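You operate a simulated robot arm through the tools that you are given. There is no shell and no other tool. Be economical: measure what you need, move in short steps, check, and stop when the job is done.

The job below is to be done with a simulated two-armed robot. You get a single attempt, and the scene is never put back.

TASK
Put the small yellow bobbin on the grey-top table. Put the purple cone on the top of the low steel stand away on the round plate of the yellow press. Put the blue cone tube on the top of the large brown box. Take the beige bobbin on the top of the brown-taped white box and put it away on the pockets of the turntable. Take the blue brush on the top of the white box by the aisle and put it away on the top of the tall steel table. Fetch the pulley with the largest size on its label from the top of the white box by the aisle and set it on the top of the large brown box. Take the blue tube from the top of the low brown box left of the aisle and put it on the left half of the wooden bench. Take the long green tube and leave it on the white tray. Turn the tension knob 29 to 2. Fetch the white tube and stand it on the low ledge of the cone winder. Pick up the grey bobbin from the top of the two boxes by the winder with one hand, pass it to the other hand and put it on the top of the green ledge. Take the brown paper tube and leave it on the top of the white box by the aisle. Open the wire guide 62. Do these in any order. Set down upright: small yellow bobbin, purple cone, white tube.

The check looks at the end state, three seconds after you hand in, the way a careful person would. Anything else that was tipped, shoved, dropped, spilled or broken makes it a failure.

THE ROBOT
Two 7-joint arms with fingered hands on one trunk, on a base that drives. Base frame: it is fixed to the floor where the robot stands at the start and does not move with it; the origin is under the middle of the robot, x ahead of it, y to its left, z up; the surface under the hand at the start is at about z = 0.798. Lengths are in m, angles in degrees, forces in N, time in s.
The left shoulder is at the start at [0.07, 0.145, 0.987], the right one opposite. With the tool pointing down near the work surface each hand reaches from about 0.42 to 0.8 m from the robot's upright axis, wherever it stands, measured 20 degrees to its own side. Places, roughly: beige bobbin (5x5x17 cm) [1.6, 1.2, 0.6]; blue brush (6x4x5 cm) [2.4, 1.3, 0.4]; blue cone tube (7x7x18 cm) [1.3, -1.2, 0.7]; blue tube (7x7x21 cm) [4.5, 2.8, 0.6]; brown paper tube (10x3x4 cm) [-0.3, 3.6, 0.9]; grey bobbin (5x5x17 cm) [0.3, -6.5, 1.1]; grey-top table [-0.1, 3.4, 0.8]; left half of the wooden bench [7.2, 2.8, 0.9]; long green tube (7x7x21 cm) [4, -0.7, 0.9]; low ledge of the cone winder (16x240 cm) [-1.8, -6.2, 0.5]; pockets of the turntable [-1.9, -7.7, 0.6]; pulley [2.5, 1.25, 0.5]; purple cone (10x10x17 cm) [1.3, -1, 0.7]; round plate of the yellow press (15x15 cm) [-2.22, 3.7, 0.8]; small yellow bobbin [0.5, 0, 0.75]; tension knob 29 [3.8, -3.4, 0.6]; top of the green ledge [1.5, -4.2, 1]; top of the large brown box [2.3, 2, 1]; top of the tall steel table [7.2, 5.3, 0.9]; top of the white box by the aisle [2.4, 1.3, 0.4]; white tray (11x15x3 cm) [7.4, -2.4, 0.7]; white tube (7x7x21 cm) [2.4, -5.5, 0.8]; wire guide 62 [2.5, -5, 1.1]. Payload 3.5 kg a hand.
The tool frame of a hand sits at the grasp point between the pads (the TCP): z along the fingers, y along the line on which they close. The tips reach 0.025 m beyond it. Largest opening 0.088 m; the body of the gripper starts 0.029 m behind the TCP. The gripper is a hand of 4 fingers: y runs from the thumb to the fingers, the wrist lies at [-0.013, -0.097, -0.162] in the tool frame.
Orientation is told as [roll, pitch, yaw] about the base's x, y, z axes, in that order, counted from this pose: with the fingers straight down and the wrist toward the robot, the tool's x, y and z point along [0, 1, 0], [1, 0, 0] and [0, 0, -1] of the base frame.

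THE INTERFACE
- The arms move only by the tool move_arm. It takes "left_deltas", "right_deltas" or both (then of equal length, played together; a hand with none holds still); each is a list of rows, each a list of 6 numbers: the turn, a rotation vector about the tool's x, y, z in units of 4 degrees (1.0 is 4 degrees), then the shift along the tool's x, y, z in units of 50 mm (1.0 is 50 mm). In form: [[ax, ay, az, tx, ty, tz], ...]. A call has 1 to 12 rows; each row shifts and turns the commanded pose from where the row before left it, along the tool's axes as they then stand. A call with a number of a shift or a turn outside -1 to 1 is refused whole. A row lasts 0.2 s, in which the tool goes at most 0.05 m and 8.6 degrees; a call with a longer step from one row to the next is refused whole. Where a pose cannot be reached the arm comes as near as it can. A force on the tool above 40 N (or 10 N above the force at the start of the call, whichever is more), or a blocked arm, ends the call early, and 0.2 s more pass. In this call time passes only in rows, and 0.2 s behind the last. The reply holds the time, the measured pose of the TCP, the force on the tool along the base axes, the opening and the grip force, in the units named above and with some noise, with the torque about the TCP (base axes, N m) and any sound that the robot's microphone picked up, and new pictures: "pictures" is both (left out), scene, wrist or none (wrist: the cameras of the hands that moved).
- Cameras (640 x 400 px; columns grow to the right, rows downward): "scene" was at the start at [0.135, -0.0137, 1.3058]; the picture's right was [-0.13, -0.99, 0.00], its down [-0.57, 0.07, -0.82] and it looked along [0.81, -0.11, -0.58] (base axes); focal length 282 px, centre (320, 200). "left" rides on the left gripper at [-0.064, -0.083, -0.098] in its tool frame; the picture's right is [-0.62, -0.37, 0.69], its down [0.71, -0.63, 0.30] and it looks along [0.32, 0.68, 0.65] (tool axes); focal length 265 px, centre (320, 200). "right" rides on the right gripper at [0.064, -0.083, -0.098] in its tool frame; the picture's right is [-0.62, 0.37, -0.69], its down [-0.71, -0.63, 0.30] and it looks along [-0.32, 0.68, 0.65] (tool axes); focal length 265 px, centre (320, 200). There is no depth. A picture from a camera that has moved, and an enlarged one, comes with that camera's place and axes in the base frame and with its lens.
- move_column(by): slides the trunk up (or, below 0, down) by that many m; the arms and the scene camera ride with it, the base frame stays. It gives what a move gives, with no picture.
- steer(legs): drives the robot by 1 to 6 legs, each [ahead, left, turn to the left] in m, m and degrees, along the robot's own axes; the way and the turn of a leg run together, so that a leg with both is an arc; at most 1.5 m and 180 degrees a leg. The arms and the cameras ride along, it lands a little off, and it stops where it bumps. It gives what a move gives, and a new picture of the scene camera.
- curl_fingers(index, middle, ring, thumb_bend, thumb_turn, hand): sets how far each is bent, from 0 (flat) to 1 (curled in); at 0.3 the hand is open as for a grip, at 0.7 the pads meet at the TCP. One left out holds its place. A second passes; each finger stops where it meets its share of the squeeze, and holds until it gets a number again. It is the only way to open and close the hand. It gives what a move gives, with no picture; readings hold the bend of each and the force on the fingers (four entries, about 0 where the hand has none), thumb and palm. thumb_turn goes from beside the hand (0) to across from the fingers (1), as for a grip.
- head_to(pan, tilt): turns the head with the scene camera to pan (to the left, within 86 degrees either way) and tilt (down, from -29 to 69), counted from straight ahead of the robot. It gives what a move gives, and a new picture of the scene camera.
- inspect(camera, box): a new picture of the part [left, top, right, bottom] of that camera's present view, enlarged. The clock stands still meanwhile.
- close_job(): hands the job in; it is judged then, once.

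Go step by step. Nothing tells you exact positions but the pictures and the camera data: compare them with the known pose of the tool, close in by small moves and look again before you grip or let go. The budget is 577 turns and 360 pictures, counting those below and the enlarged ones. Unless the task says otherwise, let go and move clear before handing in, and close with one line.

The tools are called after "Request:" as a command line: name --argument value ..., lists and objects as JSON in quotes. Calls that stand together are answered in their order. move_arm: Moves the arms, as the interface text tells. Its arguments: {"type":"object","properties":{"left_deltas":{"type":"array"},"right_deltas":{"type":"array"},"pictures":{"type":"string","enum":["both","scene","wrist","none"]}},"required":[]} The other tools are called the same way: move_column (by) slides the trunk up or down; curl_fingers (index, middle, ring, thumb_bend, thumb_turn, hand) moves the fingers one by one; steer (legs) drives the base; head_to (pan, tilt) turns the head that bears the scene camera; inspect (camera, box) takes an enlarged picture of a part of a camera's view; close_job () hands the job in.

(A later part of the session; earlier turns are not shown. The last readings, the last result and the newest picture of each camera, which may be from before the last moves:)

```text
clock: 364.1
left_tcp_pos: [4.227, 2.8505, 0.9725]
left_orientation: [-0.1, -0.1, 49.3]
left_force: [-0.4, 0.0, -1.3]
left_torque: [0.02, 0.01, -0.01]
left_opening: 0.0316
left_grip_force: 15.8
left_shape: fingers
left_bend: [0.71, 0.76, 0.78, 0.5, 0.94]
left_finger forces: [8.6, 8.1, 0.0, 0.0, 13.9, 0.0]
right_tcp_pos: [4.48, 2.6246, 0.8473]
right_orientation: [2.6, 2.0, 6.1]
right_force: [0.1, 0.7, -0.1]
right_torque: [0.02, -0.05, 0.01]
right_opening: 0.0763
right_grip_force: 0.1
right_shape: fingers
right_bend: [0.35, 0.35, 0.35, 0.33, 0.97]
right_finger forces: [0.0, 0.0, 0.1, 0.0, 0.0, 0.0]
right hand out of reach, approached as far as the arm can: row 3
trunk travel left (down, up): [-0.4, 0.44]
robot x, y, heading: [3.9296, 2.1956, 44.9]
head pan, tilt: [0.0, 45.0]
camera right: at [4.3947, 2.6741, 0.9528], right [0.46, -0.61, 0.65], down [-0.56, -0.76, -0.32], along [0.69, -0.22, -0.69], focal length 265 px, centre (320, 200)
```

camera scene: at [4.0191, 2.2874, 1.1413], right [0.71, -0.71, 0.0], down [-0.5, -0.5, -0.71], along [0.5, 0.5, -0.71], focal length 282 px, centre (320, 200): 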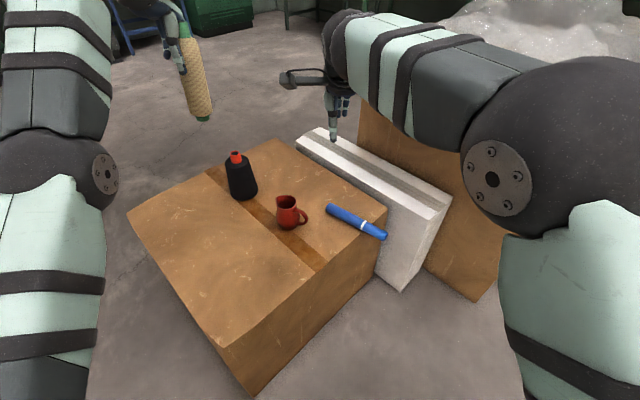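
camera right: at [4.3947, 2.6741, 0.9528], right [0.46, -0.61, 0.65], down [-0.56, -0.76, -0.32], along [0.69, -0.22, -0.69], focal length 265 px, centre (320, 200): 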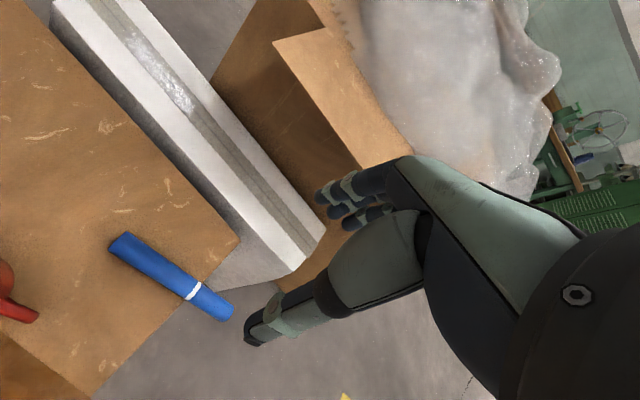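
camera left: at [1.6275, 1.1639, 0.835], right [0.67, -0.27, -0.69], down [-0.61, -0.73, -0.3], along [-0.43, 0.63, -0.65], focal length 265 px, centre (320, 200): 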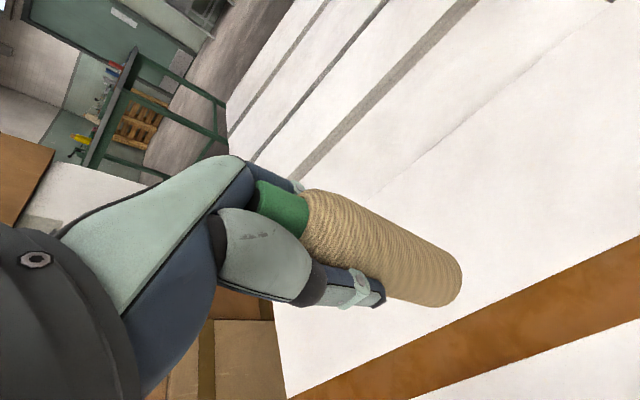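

I'm near the reach limit up here; lower down there is more reach, so I'll descend to z≈0.56, then centre.

Request:
move_arm --right_deltas '[[0, 0, 0, 0, 0, 0.95], [0, 0, 0, 0, 0, 0.95], [0, 0, 0, 0, 0, 0.95], [0, 0, 0, 0, 0, 0.95], [0, 0, 0, 0, 0, 0.95], [0, 0, 0, 0, 0, 0.95], [0, 0, 0, 0, 0, 0]]' --pictures "none"

Request:
move_arm --right_deltas '[[0.3, 0, -0.8, 0.15, 0.4, 0], [0, 0.3, 0, 0.15, 0.3, 0], [0, 0, 0, 0, 0, 0]]' --pictures "both"

```text
clock: 365.7
left_tcp_pos: [4.2259, 2.8507, 0.9708]
left_orientation: [0.0, -0.2, 49.3]
left_force: [-0.5, -0.4, -1.3]
left_torque: [-0.01, -0.01, 0.04]
left_opening: 0.0315
left_grip_force: 15.0
left_shape: fingers
left_bend: [0.71, 0.76, 0.78, 0.5, 0.94]
left_finger forces: [8.7, 8.2, 0.0, 0.1, 13.9, 0.0]
right_tcp_pos: [4.4679, 2.6363, 0.565]
right_orientation: [2.8, 1.9, 6.2]
right_force: [0.9, -0.6, 0.4]
right_torque: [0.03, -0.01, 0.02]
right_opening: 0.076
right_grip_force: 0.0
right_shape: fingers
right_bend: [0.35, 0.35, 0.35, 0.33, 0.98]
right_finger forces: [0.0, 0.0, 0.0, 0.0, 0.0, 0.0]
trunk travel left (down, up): [-0.4, 0.44]
robot x, y, heading: [3.9307, 2.1946, 45.3]
head pan, tilt: [0.0, 45.0]
```

```text
clock: 366.5
left_tcp_pos: [4.2266, 2.8501, 0.9716]
left_orientation: [-0.1, -0.1, 49.3]
left_force: [0.0, 0.0, -1.6]
left_torque: [0.02, -0.02, 0.0]
left_opening: 0.0317
left_grip_force: 15.3
left_shape: fingers
left_bend: [0.71, 0.76, 0.78, 0.5, 0.94]
left_finger forces: [8.5, 8.0, 0.0, 0.1, 13.8, 0.0]
right_tcp_pos: [4.4951, 2.6407, 0.5644]
right_orientation: [4.1, 3.0, 9.4]
right_force: [0.7, 0.2, -0.9]
right_torque: [-0.04, 0.03, 0.0]
right_opening: 0.0761
right_grip_force: 0.0
right_shape: fingers
right_bend: [0.35, 0.35, 0.35, 0.33, 0.98]
right_finger forces: [0.0, 0.0, 0.0, 0.1, 0.0, 0.0]
right hand out of reach, approached as far as the arm can: row 2
trunk travel left (down, up): [-0.4, 0.44]
robot x, y, heading: [3.9307, 2.1961, 45.0]
head pan, tilt: [0.0, 45.0]
camera scene: at [4.0194, 2.2869, 1.1414], right [0.71, -0.71, 0.0], down [-0.5, -0.5, -0.71], along [0.5, 0.5, -0.71], focal length 282 px, centre (320, 200)
camera right: at [4.4086, 2.6834, 0.6731], right [0.51, -0.59, 0.63], down [-0.53, -0.79, -0.32], along [0.68, -0.17, -0.71], focal length 265 px, centre (320, 200)
```

scene: 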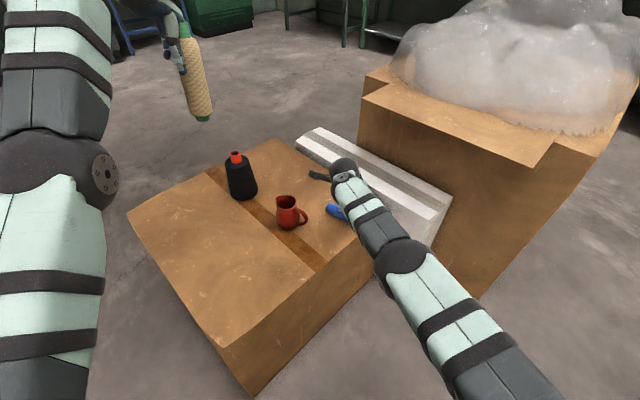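
right: 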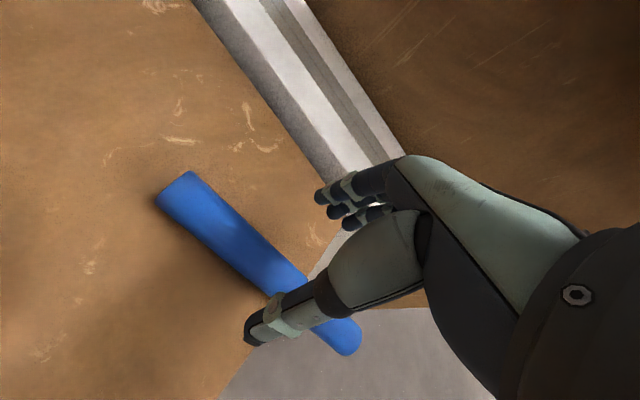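

I'll fix the small tilt, nudge the base ahead 3 cm, then descend around the tube.

Request:
steer --legs '[[0.03, 0, 0]]'

Request:
move_arm --right_deltas '[[-0.7, 0, 0, 0, -0.05, 0.5], [0, -1, 0, 0, 0, 0.5], [0, 0, 0, 0, 0, 0.3], [0, 0, 0, 0, 0, 0]]' --pictures "wrist"

```text
clock: 367.3
left_tcp_pos: [4.2485, 2.8722, 0.9719]
left_orientation: [-0.1, -0.1, 49.3]
left_force: [0.7, 0.3, -1.4]
left_torque: [0.01, 0.01, -0.02]
left_opening: 0.0314
left_grip_force: 15.1
left_shape: fingers
left_bend: [0.72, 0.76, 0.78, 0.5, 0.94]
left_finger forces: [8.5, 8.1, 0.0, 0.0, 13.9, 0.0]
right_tcp_pos: [4.5162, 2.6615, 0.5648]
right_orientation: [4.1, 3.0, 9.4]
right_force: [0.2, -0.3, -0.6]
right_torque: [0.0, 0.05, -0.01]
right_opening: 0.076
right_grip_force: 0.1
right_shape: fingers
right_bend: [0.35, 0.35, 0.35, 0.33, 0.98]
right_finger forces: [0.0, 0.1, 0.0, 0.0, 0.1, 0.0]
trunk travel left (down, up): [-0.4, 0.44]
robot x, y, heading: [3.949, 2.2134, 45.0]
head pan, tilt: [0.0, 45.0]
camera scene: at [4.0408, 2.3086, 1.1412], right [0.71, -0.7, 0.0], down [-0.5, -0.5, -0.71], along [0.5, 0.5, -0.71], focal length 282 px, centre (320, 200)
```

scene: 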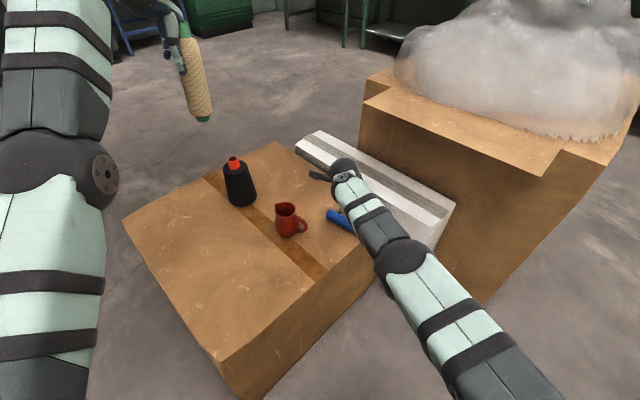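

```text
clock: 368.3
left_tcp_pos: [4.2473, 2.8714, 0.9713]
left_orientation: [-0.1, -0.1, 49.4]
left_force: [0.2, -0.4, -0.6]
left_torque: [0.02, -0.01, 0.01]
left_opening: 0.0317
left_grip_force: 15.3
left_shape: fingers
left_bend: [0.72, 0.76, 0.78, 0.5, 0.94]
left_finger forces: [8.6, 8.0, 0.0, 0.0, 14.0, 0.1]
right_tcp_pos: [4.5036, 2.6502, 0.5147]
right_orientation: [0.1, 0.2, 9.2]
right_force: [-0.1, -1.1, -0.2]
right_torque: [-0.04, 0.02, 0.0]
right_opening: 0.076
right_grip_force: 0.0
right_shape: fingers
right_bend: [0.35, 0.35, 0.35, 0.33, 0.98]
right_finger forces: [0.1, 0.0, 0.1, 0.0, 0.0, 0.0]
right hand out of reach, approached as far as the arm can: row 2, 3
trunk travel left (down, up): [-0.4, 0.44]
robot x, y, heading: [3.95, 2.215, 45.3]
head pan, tilt: [0.0, 45.0]
camera right: at [4.4111, 2.6997, 0.6139], right [0.47, -0.55, 0.69], down [-0.51, -0.81, -0.3], along [0.72, -0.21, -0.66], focal length 265 px, centre (320, 200)
```

right: 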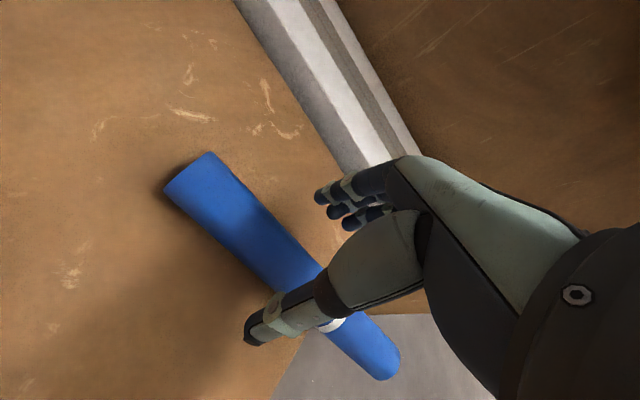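

Arm is at its limit, so I'll use the trunk for the last 4 cm.

Request:
move_column --by -0.04

Request:
inspect --camera "right" --box '[0, 0, 640, 400]'

```text
clock: 369.2
left_tcp_pos: [4.247, 2.8713, 0.9333]
left_orientation: [0.0, -0.2, 49.3]
left_force: [-0.2, 0.7, -0.1]
left_torque: [0.06, -0.02, -0.01]
left_opening: 0.0314
left_grip_force: 14.9
left_shape: fingers
left_bend: [0.72, 0.76, 0.78, 0.5, 0.94]
left_finger forces: [8.6, 8.0, 0.0, 0.0, 13.8, 0.1]
right_tcp_pos: [4.5024, 2.6499, 0.476]
right_orientation: [0.2, 0.0, 9.1]
right_force: [-1.3, -0.6, 8.0]
right_torque: [-0.03, -0.36, -0.02]
right_opening: 0.0763
right_grip_force: 4.7
right_shape: fingers
right_bend: [0.35, 0.34, 0.35, 0.33, 0.98]
right_finger forces: [0.0, 8.1, 0.0, 0.0, 0.0, 0.0]
trunk travel left (down, up): [-0.36, 0.48]
robot x, y, heading: [3.9489, 2.2162, 45.2]
head pan, tilt: [0.0, 45.0]
```

```text
1.00 times, centred on (320, 200) of right (not enlarged: the box is as wide or as high as the picture)
camera zoom: at [4.411, 2.6998, 0.5762], right [0.46, -0.56, 0.69], down [-0.51, -0.8, -0.31], along [0.73, -0.21, -0.66], focal length 265 px, centre (320, 200)
```

zoom: 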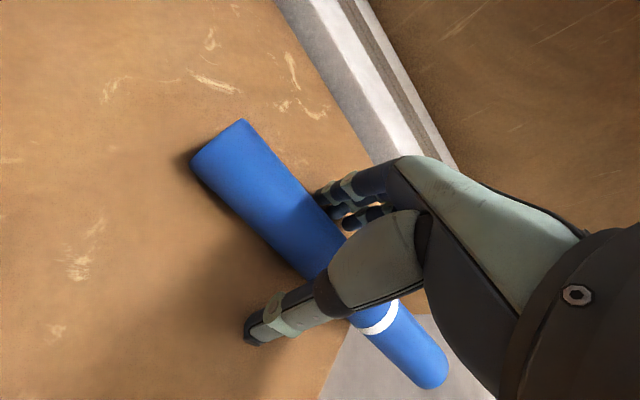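

The tube is between thumb and fingers. I'll close.

Request:
curl_fingers --hand "right" --index 0.78 --middle 0.78 --ring 0.78 --thumb_bend 0.7

Request:
move_column --by 0.06

Request:
inspect --camera "right" --box '[0, 0, 640, 400]'

```text
clock: 370.2
left_tcp_pos: [4.2464, 2.87, 0.9326]
left_orientation: [-0.1, -0.3, 49.4]
left_force: [-0.6, 0.0, -1.4]
left_torque: [0.02, -0.02, 0.02]
left_opening: 0.0315
left_grip_force: 15.1
left_shape: fingers
left_bend: [0.72, 0.76, 0.78, 0.5, 0.94]
left_finger forces: [8.6, 8.0, 0.0, 0.0, 13.8, 0.1]
right_tcp_pos: [4.5022, 2.6484, 0.4763]
right_orientation: [0.3, 0.1, 9.1]
right_force: [4.6, -2.6, 16.8]
right_torque: [0.02, 0.41, 0.05]
right_opening: 0.0216
right_grip_force: 37.0
right_shape: fingers
right_bend: [0.75, 0.76, 0.76, 0.58, 0.92]
right_finger forces: [11.7, 8.7, 7.1, 0.0, 45.2, 0.0]
trunk travel left (down, up): [-0.36, 0.48]
robot x, y, heading: [3.95, 2.2173, 45.3]
head pan, tilt: [0.0, 45.0]
```

```text
clock: 371.2
left_tcp_pos: [4.2472, 2.8715, 0.9923]
left_orientation: [-0.1, -0.1, 49.2]
left_force: [0.5, 0.1, -0.9]
left_torque: [0.0, -0.02, 0.0]
left_opening: 0.0315
left_grip_force: 15.5
left_shape: fingers
left_bend: [0.72, 0.76, 0.78, 0.5, 0.94]
left_finger forces: [8.6, 8.0, 0.0, 0.0, 13.8, 0.0]
right_tcp_pos: [4.5032, 2.6508, 0.5335]
right_orientation: [0.0, 0.3, 9.2]
right_force: [-0.4, 0.0, -0.2]
right_torque: [0.02, -0.02, 0.01]
right_opening: 0.0227
right_grip_force: 24.9
right_shape: fingers
right_bend: [0.76, 0.76, 0.76, 0.55, 0.91]
right_finger forces: [11.2, 7.8, 5.7, 0.0, 24.7, 0.0]
trunk travel left (down, up): [-0.42, 0.42]
robot x, y, heading: [3.9469, 2.2162, 45.0]
head pan, tilt: [0.0, 45.0]
```

```text
1.00 times, centred on (320, 200) of right (not enlarged: the box is as wide or as high as the picture)
camera zoom: at [4.4111, 2.6998, 0.6333], right [0.47, -0.55, 0.69], down [-0.51, -0.81, -0.3], along [0.72, -0.21, -0.66], focal length 265 px, centre (320, 200)
```

zoom: 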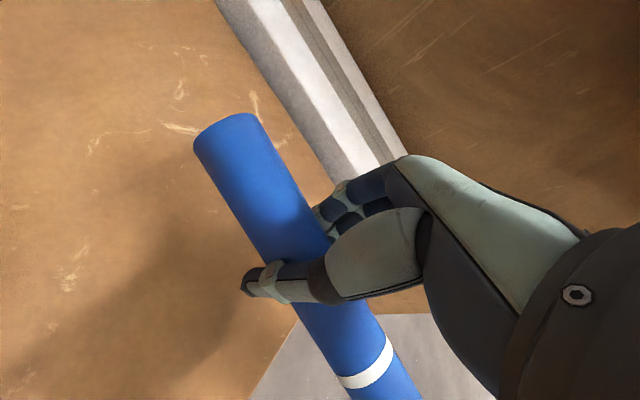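

The tube is firmly held. I'll raise the trunk, back off and drive to the wooden bench.

Request:
move_column --by 0.38

Request:
steer --legs '[[-0.5, 0, 0], [0, 0, -45], [0, -0.35, 0], [1.5, 0, 0], [1.1, 0, 0]]'

```text
clock: 374.8
left_tcp_pos: [4.2475, 2.871, 1.3717]
left_orientation: [-0.1, -0.1, 49.3]
left_force: [-0.3, -0.8, -0.6]
left_torque: [0.03, 0.01, 0.01]
left_opening: 0.0314
left_grip_force: 15.6
left_shape: fingers
left_bend: [0.72, 0.76, 0.78, 0.5, 0.94]
left_finger forces: [8.6, 8.0, 0.0, 0.0, 13.8, 0.1]
right_tcp_pos: [4.5037, 2.6509, 0.9129]
right_orientation: [0.1, 0.3, 9.2]
right_force: [-0.2, -0.1, -0.2]
right_torque: [0.02, 0.0, -0.01]
right_opening: 0.0227
right_grip_force: 24.6
right_shape: fingers
right_bend: [0.76, 0.76, 0.76, 0.55, 0.91]
right_finger forces: [11.2, 7.7, 5.7, 0.0, 24.8, 0.0]
trunk travel left (down, up): [-0.8, 0.04]
robot x, y, heading: [3.9518, 2.2152, 45.1]
head pan, tilt: [0.0, 45.0]
```

```text
clock: 394.0
left_tcp_pos: [6.8757, 1.7797, 1.3731]
left_orientation: [-0.1, -0.2, 5.3]
left_force: [0.2, 0.0, -1.5]
left_torque: [0.04, 0.01, 0.01]
left_opening: 0.0312
left_grip_force: 14.8
left_shape: fingers
left_bend: [0.72, 0.76, 0.78, 0.51, 0.94]
left_finger forces: [8.4, 7.6, 0.0, 0.0, 13.5, 0.1]
right_tcp_pos: [6.9041, 1.4438, 0.9141]
right_orientation: [0.2, 0.2, -34.9]
right_force: [-5.4, -0.8, -0.7]
right_torque: [-0.01, 0.04, 0.21]
right_opening: 0.0238
right_grip_force: 25.2
right_shape: fingers
right_bend: [0.76, 0.76, 0.76, 0.53, 0.93]
right_finger forces: [9.4, 6.9, 8.2, 0.0, 26.6, 0.0]
trunk travel left (down, up): [-0.8, 0.04]
robot x, y, heading: [6.2078, 1.5156, 1.3]
head pan, tilt: [0.0, 45.0]
camera scene: at [6.3347, 1.5174, 1.5415], right [0.02, -1.0, 0.0], down [-0.71, -0.01, -0.71], along [0.71, 0.01, -0.71], focal length 282 px, centre (320, 200)
```

scene: 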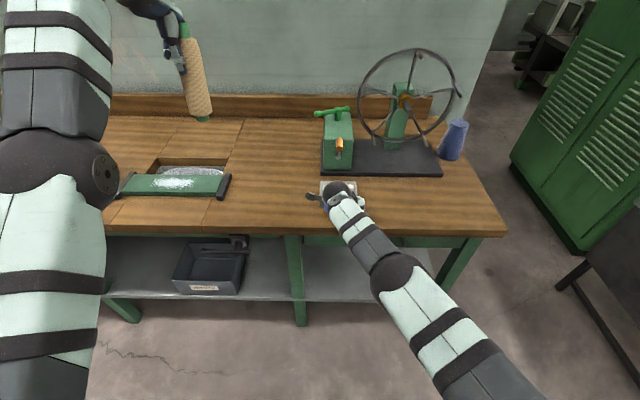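

A force of −5 N on the right hand: it may be touching something on the bench. Let me look closely before moving.

Request:
inspect --camera "scene" --box '[260, 140, 420, 240]'

Request:
inspect --camera "right" --box '[0, 0, 640, 400]'

```text
4.00 times, centred on (340, 190) of scene
camera zoom: at [6.3347, 1.5174, 1.5415], right [0.02, -1.0, 0.0], down [-0.71, -0.01, -0.71], along [0.71, 0.01, -0.71], focal length 1128 px, centre (240, 240)
```

zoom: 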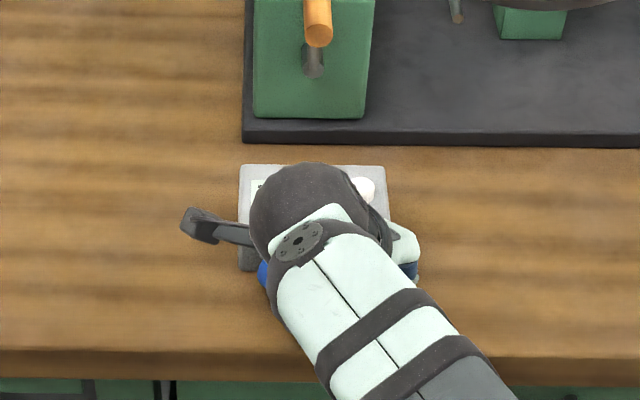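

```text
1.00 times, centred on (320, 200) of right (not enlarged: the box is as wide or as high as the picture)
camera zoom: at [6.874, 1.5431, 1.0143], right [-0.05, -0.72, 0.69], down [-0.93, -0.22, -0.3], along [0.37, -0.65, -0.66], focal length 265 px, centre (320, 200)
```

zoom: 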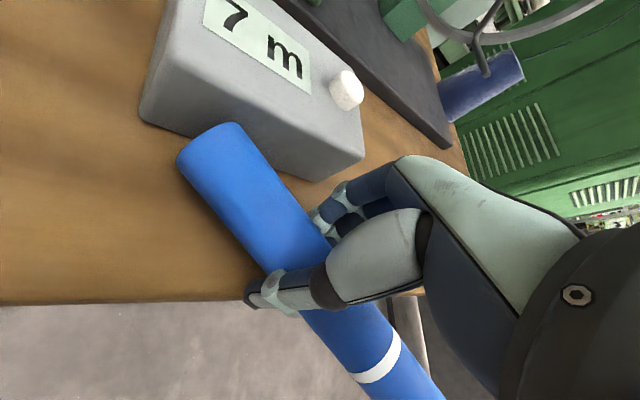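

The tube's tip just touches a small grey counter; it still looks square to its neighbours. I'll back straight off, then go to the left half.

Request:
steer --legs '[[-0.35, 0, 0]]'

Request:
inspect --camera "scene" --box '[240, 80, 480, 230]'

```text
clock: 396.3
left_tcp_pos: [6.5291, 1.7712, 1.3699]
left_orientation: [0.0, 0.0, 4.9]
left_force: [0.1, -0.9, -0.7]
left_torque: [0.01, 0.0, 0.02]
left_opening: 0.0314
left_grip_force: 14.5
left_shape: fingers
left_bend: [0.72, 0.76, 0.78, 0.51, 0.94]
left_finger forces: [8.3, 7.5, 0.0, 0.0, 13.5, 0.1]
right_tcp_pos: [6.5548, 1.4343, 0.9123]
right_orientation: [0.0, 0.3, -35.3]
right_force: [-0.1, 0.7, -0.4]
right_torque: [-0.02, 0.03, -0.02]
right_opening: 0.0237
right_grip_force: 23.3
right_shape: fingers
right_bend: [0.76, 0.76, 0.76, 0.54, 0.92]
right_finger forces: [10.8, 6.9, 5.5, 0.0, 23.2, 0.0]
trunk travel left (down, up): [-0.8, 0.04]
robot x, y, heading: [5.858, 1.5139, 0.6]
head pan, tilt: [0.0, 45.0]
camera scene: at [5.9863, 1.5114, 1.5411], right [0.01, -1.0, 0.0], down [-0.71, -0.01, -0.71], along [0.71, 0.01, -0.71], focal length 282 px, centre (320, 200)
```

scene: 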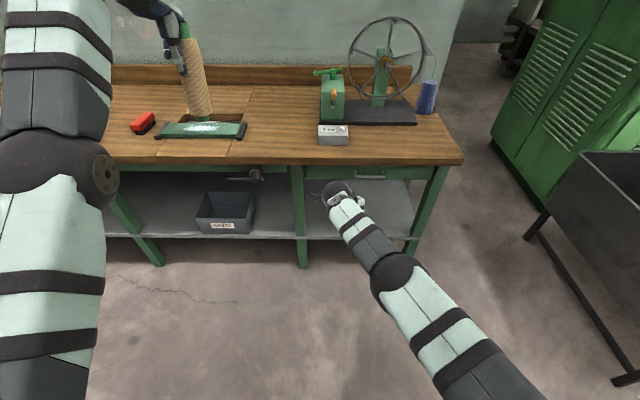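

```text
2.67 times, centred on (360, 155) of scene
camera zoom: at [5.9863, 1.5114, 1.5411], right [0.01, -1.0, 0.0], down [-0.71, -0.01, -0.71], along [0.71, 0.01, -0.71], focal length 752 px, centre (213, 320)
```

zoom: 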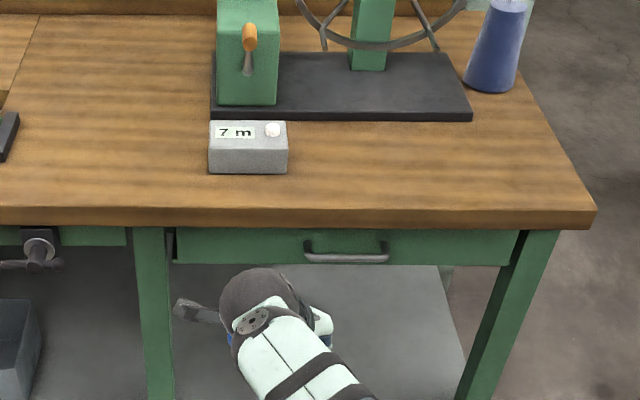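

The counter stands square and undamaged. Now sideways to y≈2.85 to view the left half.

Request:
steer --legs '[[0, 1.35, -0.6]]'

```text
clock: 403.1
left_tcp_pos: [6.518, 3.1239, 1.3715]
left_orientation: [0.1, -0.1, 4.3]
left_force: [0.4, 0.2, -0.2]
left_torque: [0.01, -0.04, 0.03]
left_opening: 0.0312
left_grip_force: 14.6
left_shape: fingers
left_bend: [0.72, 0.76, 0.78, 0.51, 0.94]
left_finger forces: [8.2, 8.0, 0.0, 0.0, 13.3, 0.1]
right_tcp_pos: [6.5416, 2.7868, 0.9153]
right_orientation: [0.1, 0.3, -35.9]
right_force: [0.1, -0.1, 0.1]
right_torque: [0.04, -0.02, 0.03]
right_opening: 0.0236
right_grip_force: 23.1
right_shape: fingers
right_bend: [0.76, 0.76, 0.76, 0.54, 0.92]
right_finger forces: [10.8, 6.9, 5.4, 0.0, 23.3, 0.0]
trunk travel left (down, up): [-0.8, 0.04]
robot x, y, heading: [5.8437, 2.8728, 0.1]
head pan, tilt: [0.0, 45.0]
camera scene: at [5.974, 2.8696, 1.5414], right [0.0, -1.0, 0.0], down [-0.71, 0.0, -0.71], along [0.71, 0.0, -0.71], focal length 282 px, centre (320, 200)
```

scene: 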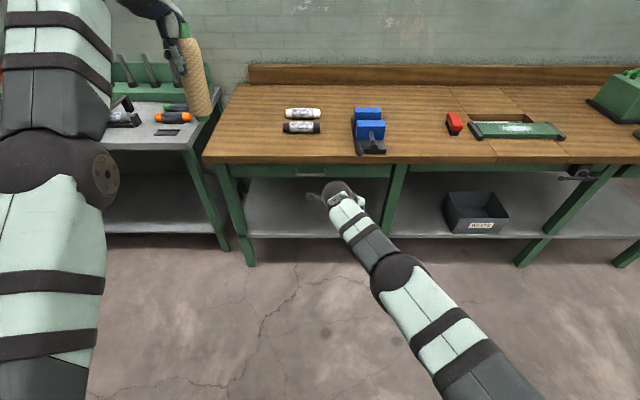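

The bench's left end is at y≈3.32 and there's a free front-left corner at about (7.0, 3.15). I'll raise the right hand, turn it so the tube lies along y, and drive in.

Request:
move_arm --right_deltas '[[0, 0, -1, 0, 0, -0.7], [0, 0, -1, 0, 0, -0.7], [0, 0, -1, 0, 0, -0.6], [0, 0, -1, 0, 0, 0], [0, 0, -1, 0, 0, 0], [0, 0, -1, 0, 0, 0], [0, 0, -1, 0, 0, 0], [0, 0, -1, 0, 0, 0], [0, 0, -1, 0, 0, 0]]' --pictures "none"

Request:
steer --legs '[[0, 0.36, 0], [0.42, 0, 0]]'

```text
clock: 405.1
left_tcp_pos: [6.5181, 3.1245, 1.3721]
left_orientation: [0.0, -0.1, 4.3]
left_force: [-0.6, 0.4, -1.3]
left_torque: [-0.01, -0.02, -0.01]
left_opening: 0.0312
left_grip_force: 14.7
left_shape: fingers
left_bend: [0.72, 0.76, 0.78, 0.51, 0.94]
left_finger forces: [8.2, 7.9, 0.1, 0.1, 13.2, 0.0]
right_tcp_pos: [6.5443, 2.7869, 1.0142]
right_orientation: [0.1, 0.1, 0.3]
right_force: [0.0, 0.2, -0.7]
right_torque: [0.04, 0.0, -0.01]
right_opening: 0.0231
right_grip_force: 23.5
right_shape: fingers
right_bend: [0.76, 0.76, 0.76, 0.54, 0.92]
right_finger forces: [10.8, 6.9, 5.4, 0.0, 23.0, 0.1]
trunk travel left (down, up): [-0.8, 0.04]
robot x, y, heading: [5.8421, 2.8716, 0.3]
head pan, tilt: [0.0, 45.0]
```

```text
clock: 409.6
left_tcp_pos: [6.9372, 3.4876, 1.3712]
left_orientation: [-0.1, -0.2, 4.7]
left_force: [-0.4, -0.3, -1.6]
left_torque: [0.0, -0.03, -0.01]
left_opening: 0.0312
left_grip_force: 14.9
left_shape: fingers
left_bend: [0.72, 0.76, 0.78, 0.51, 0.94]
left_finger forces: [8.2, 7.9, 0.1, 0.0, 13.3, 0.0]
right_tcp_pos: [6.9628, 3.1504, 1.0147]
right_orientation: [0.2, 0.0, 0.6]
right_force: [-0.2, -0.5, 0.3]
right_torque: [0.0, 0.03, -0.01]
right_opening: 0.0232
right_grip_force: 23.0
right_shape: fingers
right_bend: [0.76, 0.76, 0.76, 0.54, 0.92]
right_finger forces: [10.8, 6.9, 5.4, 0.1, 23.0, 0.0]
trunk travel left (down, up): [-0.8, 0.04]
robot x, y, heading: [6.2675, 3.2283, 0.8]
head pan, tilt: [0.0, 45.0]
camera scene: at [6.3936, 3.2298, 1.5416], right [0.01, -1.0, 0.0], down [-0.71, -0.01, -0.71], along [0.71, 0.01, -0.71], focal length 282 px, centre (320, 200)
```

scene: 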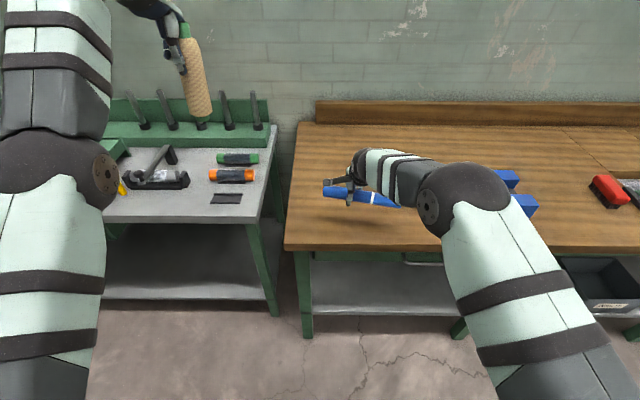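

The tube is over the free corner. I'll lower it.

Request:
move_arm --right_deltas '[[0, 0, 0, 0, 0.5, 0.6], [0, 0, 0, 0, 0, 0.6], [0, 0, 0, 0, 0, 0.4], [0, 0, 0, 0, 0, 0.2], [0, 0, 0, 0, 0, 0]]' --pictures "wrist"

```text
clock: 410.8
left_tcp_pos: [6.9362, 3.4884, 1.3719]
left_orientation: [0.0, -0.1, 4.7]
left_force: [0.3, 1.0, 0.1]
left_torque: [0.02, -0.02, 0.03]
left_opening: 0.031
left_grip_force: 15.1
left_shape: fingers
left_bend: [0.72, 0.76, 0.78, 0.51, 0.94]
left_finger forces: [8.2, 7.9, 0.1, 0.1, 13.2, 0.0]
right_tcp_pos: [6.9887, 3.15, 0.9228]
right_orientation: [0.2, 0.1, 0.7]
right_force: [-0.9, 0.3, -0.4]
right_torque: [0.03, 0.03, -0.01]
right_opening: 0.0231
right_grip_force: 22.8
right_shape: fingers
right_bend: [0.76, 0.76, 0.76, 0.54, 0.92]
right_finger forces: [10.6, 6.9, 5.4, 0.0, 22.9, 0.0]
trunk travel left (down, up): [-0.8, 0.04]
robot x, y, heading: [6.2667, 3.2311, 0.5]
head pan, tilt: [0.0, 45.0]
camera right: at [6.9068, 3.2132, 1.023], right [0.38, -0.62, 0.69], down [-0.62, -0.72, -0.31], along [0.69, -0.32, -0.66], focal length 265 px, centre (320, 200)
```

right: 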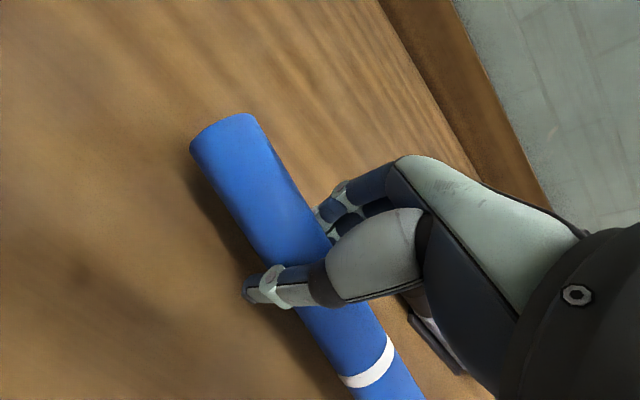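

Request:
move_arm --right_deltas '[[0, 0, 0, 0, 0, 0.12], [0, 0, 0, 0, 0, 0.12], [0, 0, 0, 0, 0, 0]]' --pictures "none"

```text
clock: 411.6
left_tcp_pos: [6.9368, 3.4882, 1.3723]
left_orientation: [-0.2, -0.1, 4.7]
left_force: [0.2, 0.8, -1.2]
left_torque: [0.01, 0.01, -0.01]
left_opening: 0.0312
left_grip_force: 14.9
left_shape: fingers
left_bend: [0.72, 0.76, 0.78, 0.51, 0.94]
left_finger forces: [8.2, 7.8, 0.0, 0.0, 13.3, 0.0]
right_tcp_pos: [6.9913, 3.1507, 0.9132]
right_orientation: [0.2, 0.2, 0.6]
right_force: [0.5, -0.2, -0.1]
right_torque: [0.01, -0.02, 0.01]
right_opening: 0.023
right_grip_force: 22.7
right_shape: fingers
right_bend: [0.76, 0.76, 0.76, 0.54, 0.92]
right_finger forces: [10.7, 6.9, 5.5, 0.0, 22.8, 0.0]
trunk travel left (down, up): [-0.8, 0.04]
robot x, y, heading: [6.2663, 3.2316, 0.8]
head pan, tilt: [0.0, 45.0]
```

Request:
move_arm --right_deltas '[[0, 0, 0, 0, 0, 0.1], [0, 0, 0, 0, 0, 0.1], [0, 0, 0, 0, 0, 0]]' --pictures "wrist"

```text
clock: 412.4
left_tcp_pos: [6.9363, 3.4879, 1.3725]
left_orientation: [-0.1, -0.2, 4.7]
left_force: [0.6, 0.4, -1.4]
left_torque: [0.01, -0.03, 0.03]
left_opening: 0.0313
left_grip_force: 15.0
left_shape: fingers
left_bend: [0.72, 0.76, 0.78, 0.51, 0.94]
left_finger forces: [8.1, 7.9, 0.0, 0.1, 13.3, 0.1]
right_tcp_pos: [6.9891, 3.1508, 0.9071]
right_orientation: [0.2, -0.3, 0.6]
right_force: [2.3, -1.7, 14.3]
right_torque: [0.08, 0.5, 0.04]
right_opening: 0.023
right_grip_force: 32.4
right_shape: fingers
right_bend: [0.76, 0.76, 0.77, 0.56, 0.92]
right_finger forces: [10.9, 7.6, 5.8, 0.1, 39.7, 0.1]
trunk travel left (down, up): [-0.8, 0.04]
robot x, y, heading: [6.2626, 3.2375, 0.4]
head pan, tilt: [0.0, 45.0]
camera right: at [6.9048, 3.213, 1.0058], right [0.37, -0.62, 0.69], down [-0.62, -0.72, -0.31], along [0.69, -0.31, -0.65], focal length 265 px, centre (320, 200)
```

right: 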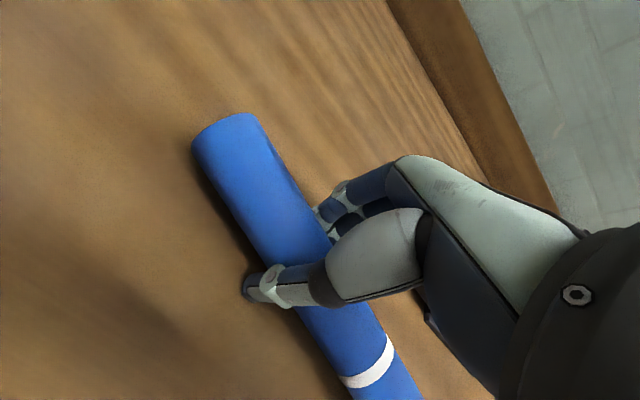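

Touching the bench. I'll ease up 1 mm and open partially, keeping the fingers as guards on both sides.

Request:
curl_fingers --hand "right" --index 0.5 --middle 0.5 --ring 0.5 --thumb_bend 0.45

Request:
curl_fingers --hand "right" --index 0.36 --middle 0.36 --ring 0.36 --thumb_bend 0.34

Request:
move_arm --right_deltas '[[0, 0, 0, 0, 0, -0.4], [0, 0, 0, 0, 0, -0.9], [0, 0, 0, 0, 0, -1], [0, 0, 0, 0, 0, -1]]' --pictures "both"

```text
clock: 413.4
left_tcp_pos: [6.9321, 3.4893, 1.3756]
left_orientation: [-0.1, -0.4, 4.7]
left_force: [0.6, -0.2, -1.0]
left_torque: [0.02, 0.0, -0.01]
left_opening: 0.0314
left_grip_force: 14.9
left_shape: fingers
left_bend: [0.72, 0.76, 0.78, 0.51, 0.94]
left_finger forces: [8.2, 7.7, 0.0, 0.0, 13.3, 0.0]
right_tcp_pos: [6.9849, 3.1536, 0.9075]
right_orientation: [0.2, -0.4, 0.8]
right_force: [-6.2, 4.5, 22.3]
right_torque: [0.26, -0.27, 0.15]
right_opening: 0.0359
right_grip_force: 10.7
right_shape: fingers
right_bend: [0.59, 0.53, 0.5, 0.45, 0.97]
right_finger forces: [14.9, 6.7, 0.0, 0.0, 0.1, 0.0]
trunk travel left (down, up): [-0.8, 0.04]
robot x, y, heading: [6.266, 3.236, 0.5]
head pan, tilt: [0.0, 45.0]
```

```text
clock: 414.4
left_tcp_pos: [6.9343, 3.4879, 1.3746]
left_orientation: [0.0, -0.3, 4.7]
left_force: [-0.4, -0.8, -0.4]
left_torque: [0.02, -0.02, 0.01]
left_opening: 0.0317
left_grip_force: 14.7
left_shape: fingers
left_bend: [0.72, 0.76, 0.78, 0.51, 0.94]
left_finger forces: [8.2, 7.8, 0.0, 0.0, 13.3, 0.0]
right_tcp_pos: [6.987, 3.1502, 0.9059]
right_orientation: [0.2, -0.1, 0.5]
right_force: [-1.4, -0.7, 17.5]
right_torque: [-0.19, -0.7, -0.05]
right_opening: 0.0739
right_grip_force: 8.4
right_shape: fingers
right_bend: [0.36, 0.34, 0.36, 0.34, 0.97]
right_finger forces: [0.1, 17.2, 0.0, 0.0, 0.0, 0.0]
trunk travel left (down, up): [-0.8, 0.04]
robot x, y, heading: [6.2654, 3.2294, 0.7]
head pan, tilt: [0.0, 45.0]
```

```text
clock: 415.4
left_tcp_pos: [6.9375, 3.4884, 1.3711]
left_orientation: [-0.1, -0.2, 4.6]
left_force: [-0.1, 0.0, -1.7]
left_torque: [0.02, -0.03, 0.0]
left_opening: 0.0311
left_grip_force: 14.6
left_shape: fingers
left_bend: [0.72, 0.76, 0.78, 0.51, 0.94]
left_finger forces: [8.4, 7.7, 0.0, 0.0, 13.4, 0.0]
right_tcp_pos: [6.9922, 3.1525, 1.0665]
right_orientation: [0.1, 0.2, 0.6]
right_force: [0.7, 0.1, 0.0]
right_torque: [-0.04, 0.0, 0.0]
right_opening: 0.0736
right_grip_force: 0.1
right_shape: fingers
right_bend: [0.36, 0.36, 0.36, 0.34, 0.97]
right_finger forces: [0.1, 0.0, 0.0, 0.1, 0.0, 0.0]
trunk travel left (down, up): [-0.8, 0.04]
robot x, y, heading: [6.2671, 3.23, 0.4]
head pan, tilt: [0.0, 45.0]
camera scene: at [6.3954, 3.23, 1.5413], right [0.01, -1.0, 0.0], down [-0.71, -0.01, -0.71], along [0.71, 0.01, -0.71], focal length 282 px, centre (320, 200)
camera right: at [6.9091, 3.2137, 1.1658], right [0.38, -0.62, 0.69], down [-0.62, -0.72, -0.3], along [0.68, -0.32, -0.66], focal length 265 px, centre (320, 200)
```

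scene: 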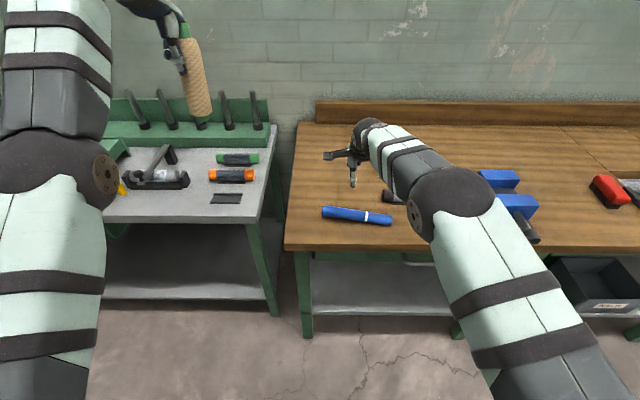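
right: 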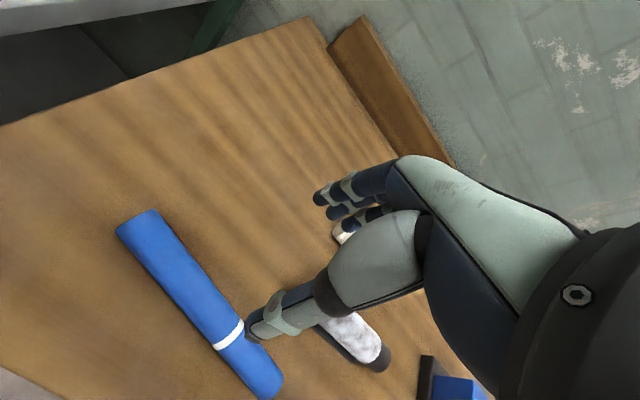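

The tube lies on the bench's left half. Next is the long green tube near (4, −0.7), so I'll drive back west and then south.

Request:
steer --legs '[[-0.3, 0, 0], [0, -1.5, 0], [-1.5, 0, 0], [-1.2, 0, 0], [0, -1.5, 0], [0, -0.65, 0]]'

```text
clock: 442.6
left_tcp_pos: [3.9717, 0.6466, 1.3702]
left_orientation: [-0.1, -0.1, 3.9]
left_force: [-0.1, 0.6, -1.0]
left_torque: [-0.01, -0.03, 0.0]
left_opening: 0.031
left_grip_force: 14.7
left_shape: fingers
left_bend: [0.72, 0.76, 0.78, 0.5, 0.94]
left_finger forces: [8.0, 8.0, 0.1, 0.0, 13.2, 0.0]
right_tcp_pos: [4.0199, 0.3287, 1.0663]
right_orientation: [0.3, 0.1, 1.6]
right_force: [0.1, 1.0, 0.3]
right_torque: [-0.03, 0.02, 0.01]
right_opening: 0.0736
right_grip_force: 0.4
right_shape: fingers
right_bend: [0.36, 0.36, 0.36, 0.34, 0.98]
right_finger forces: [0.0, 0.0, 1.1, 0.0, 0.0, 0.0]
trunk travel left (down, up): [-0.8, 0.04]
robot x, y, heading: [3.2985, 0.3993, 0.0]
head pan, tilt: [0.0, 45.0]
stopped in leg 5: the robot was blocked; the commanded pose is now the measured one
camera scene: at [3.4264, 0.3982, 1.5414], right [0.0, -1.0, 0.0], down [-0.71, 0.0, -0.71], along [0.71, 0.0, -0.71], focal length 282 px, centre (320, 200)
```

scene: 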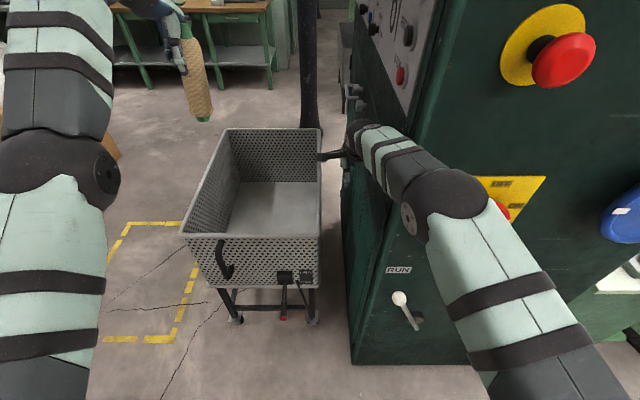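

The right hand bumped the side of a green cabinet I hadn't accounted for. I'll step left, back off, and come from further west.

Request:
steer --legs '[[0, 0.12, 0], [-0.65, 0, 0]]'

Request:
head_to --pan -25 --tilt 22

```text
clock: 447.0
left_tcp_pos: [3.31, 0.7656, 1.3716]
left_orientation: [0.0, 0.0, 4.3]
left_force: [0.2, 0.5, -1.4]
left_torque: [0.06, 0.01, 0.03]
left_opening: 0.0313
left_grip_force: 15.1
left_shape: fingers
left_bend: [0.72, 0.76, 0.78, 0.51, 0.94]
left_finger forces: [8.0, 7.9, 0.1, 0.0, 13.1, 0.0]
right_tcp_pos: [3.3599, 0.4457, 1.0647]
right_orientation: [0.4, 0.2, 1.9]
right_force: [0.9, 1.1, 0.3]
right_torque: [0.01, -0.01, 0.0]
right_opening: 0.074
right_grip_force: 0.1
right_shape: fingers
right_bend: [0.36, 0.36, 0.36, 0.34, 0.98]
right_finger forces: [0.0, 0.0, 0.1, 0.0, 0.0, 0.1]
trunk travel left (down, up): [-0.8, 0.04]
robot x, y, heading: [2.6338, 0.5136, 0.2]
head pan, tilt: [0.0, 45.0]
camera scene: at [2.767, 0.5105, 1.5412], right [0.01, -1.0, 0.0], down [-0.71, -0.01, -0.71], along [0.71, 0.01, -0.71], focal length 282 px, centre (320, 200)
```

scene: 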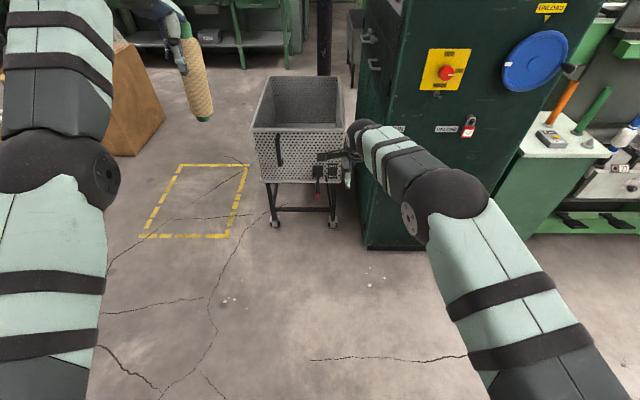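

```text
clock: 447.9
left_tcp_pos: [3.308, 0.7649, 1.3716]
left_orientation: [0.0, -0.1, 4.4]
left_force: [0.1, -0.1, -1.0]
left_torque: [0.04, 0.01, 0.02]
left_opening: 0.0311
left_grip_force: 14.9
left_shape: fingers
left_bend: [0.72, 0.76, 0.78, 0.51, 0.94]
left_finger forces: [8.0, 7.9, 0.0, 0.0, 13.1, 0.0]
right_tcp_pos: [3.3591, 0.4455, 1.0646]
right_orientation: [0.3, 0.1, 1.9]
right_force: [-0.7, -1.1, 0.6]
right_torque: [0.0, 0.03, 0.01]
right_opening: 0.0739
right_grip_force: 0.0
right_shape: fingers
right_bend: [0.36, 0.36, 0.36, 0.34, 0.98]
right_finger forces: [0.0, 0.1, 0.0, 0.0, 0.0, 0.1]
trunk travel left (down, up): [-0.8, 0.04]
robot x, y, heading: [2.6369, 0.512, 0.6]
head pan, tilt: [-25.0, 22.0]
camera scene: at [2.7683, 0.4713, 1.5768], right [-0.41, -0.91, 0.0], down [-0.34, 0.16, -0.93], along [0.84, -0.38, -0.38], focal length 282 px, centre (320, 200)
```

scene: 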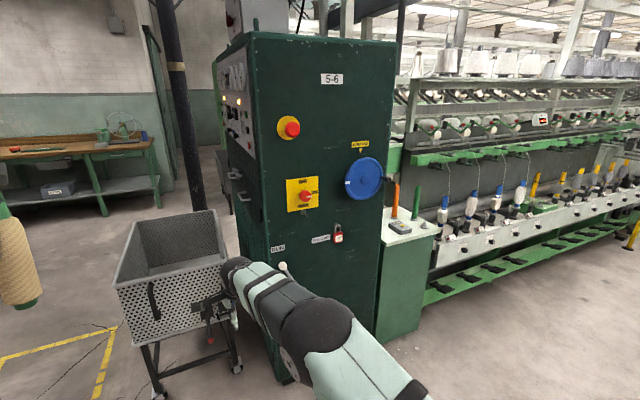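

I see the green tube standing on the pedestal top with an orange one and a meter. Zooming in.

Request:
inspect --camera "scene" --box '[350, 150, 478, 250]'

```text
4.00 times, centred on (414, 200) of scene
camera zoom: at [2.7683, 0.4713, 1.5768], right [-0.41, -0.91, 0.0], down [-0.34, 0.16, -0.93], along [0.84, -0.38, -0.38], focal length 1128 px, centre (-56, 200)
```

zoom: 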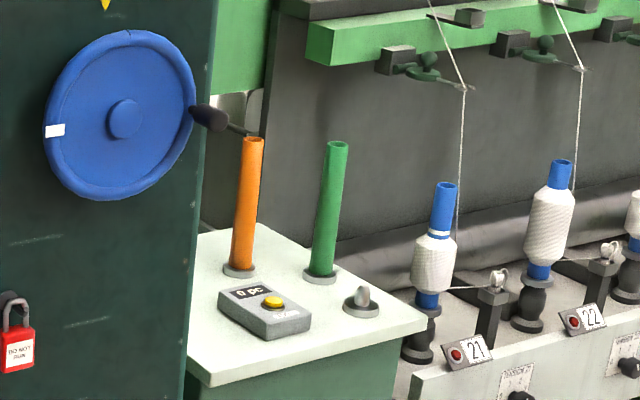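

The green tube is on a peg at about (3.86, −0.60), top ≈1.07. I'll tuck the left hand in, raise the right, and approach at heading 20° so I stay clear of the cabinet's handwheel.

Request:
move_arm --left_deltas '[[0, 0, 0, 0, -0.9, 0], [0, 0, 0, 0, -0.9, 0], [0, 0, 0, 0, -0.9, 0], [0, 0, 0, 0, -0.9, 0], [0, 0, 0, 0, -0.8, 0]]' --right_deltas '[[0, 0, 0, 0, 0, -0.9], [0, 0, 0, 0, 0, -0.9], [0, 0, 0, 0, 0, -0.9], [0, 0, 0, 0, 0, 0], [0, 0, 0, 0, 0, 0]]' --pictures "none"

Request:
steer --legs '[[0, -1.36, 0], [0, 0, 19.4]]'

```text
clock: 449.1
left_tcp_pos: [3.2128, 0.7593, 1.4098]
left_orientation: [0.0, -0.1, 4.4]
left_force: [-0.1, -1.2, -0.5]
left_torque: [-0.01, -0.04, -0.02]
left_opening: 0.0309
left_grip_force: 13.8
left_shape: fingers
left_bend: [0.72, 0.76, 0.78, 0.51, 0.94]
left_finger forces: [7.7, 7.0, 0.1, 0.0, 12.6, 0.1]
left hand out of reach, approached as far as the arm can: row 2, 3, 4, 5
right_tcp_pos: [3.3602, 0.4465, 1.2013]
right_orientation: [0.4, 0.1, 1.8]
right_force: [-0.8, 0.3, 1.5]
right_torque: [0.0, 0.01, 0.02]
right_opening: 0.0737
right_grip_force: 0.0
right_shape: fingers
right_bend: [0.36, 0.36, 0.36, 0.34, 0.98]
right_finger forces: [0.0, 0.1, 0.0, 0.1, 0.0, 0.1]
trunk travel left (down, up): [-0.8, 0.04]
robot x, y, heading: [2.6325, 0.5133, 0.3]
head pan, tilt: [-25.0, 22.0]
```

```text
clock: 457.0
left_tcp_pos: [3.1095, -0.4236, 1.4079]
left_orientation: [0.1, -0.1, 23.8]
left_force: [0.0, 1.1, -1.4]
left_torque: [0.02, 0.01, 0.04]
left_opening: 0.0309
left_grip_force: 13.9
left_shape: fingers
left_bend: [0.72, 0.76, 0.78, 0.51, 0.94]
left_finger forces: [7.8, 7.0, 0.1, 0.1, 12.5, 0.1]
right_tcp_pos: [3.3529, -0.6705, 1.2003]
right_orientation: [0.5, 0.2, 21.3]
right_force: [0.0, -0.5, 0.8]
right_torque: [-0.01, 0.01, 0.02]
right_opening: 0.0739
right_grip_force: 0.1
right_shape: fingers
right_bend: [0.36, 0.36, 0.36, 0.34, 0.98]
right_finger forces: [0.0, 0.0, 0.0, 0.1, 0.0, 0.0]
trunk travel left (down, up): [-0.8, 0.04]
robot x, y, heading: [2.6482, -0.8478, 19.9]
head pan, tilt: [-25.0, 22.0]
camera scene: at [2.7861, -0.8432, 1.5767], right [-0.09, -1.0, 0.0], down [-0.37, 0.03, -0.93], along [0.92, -0.08, -0.38], focal length 282 px, centre (320, 200)
```

scene: 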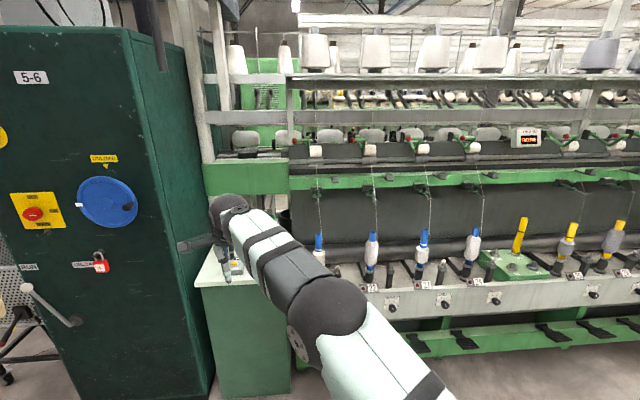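

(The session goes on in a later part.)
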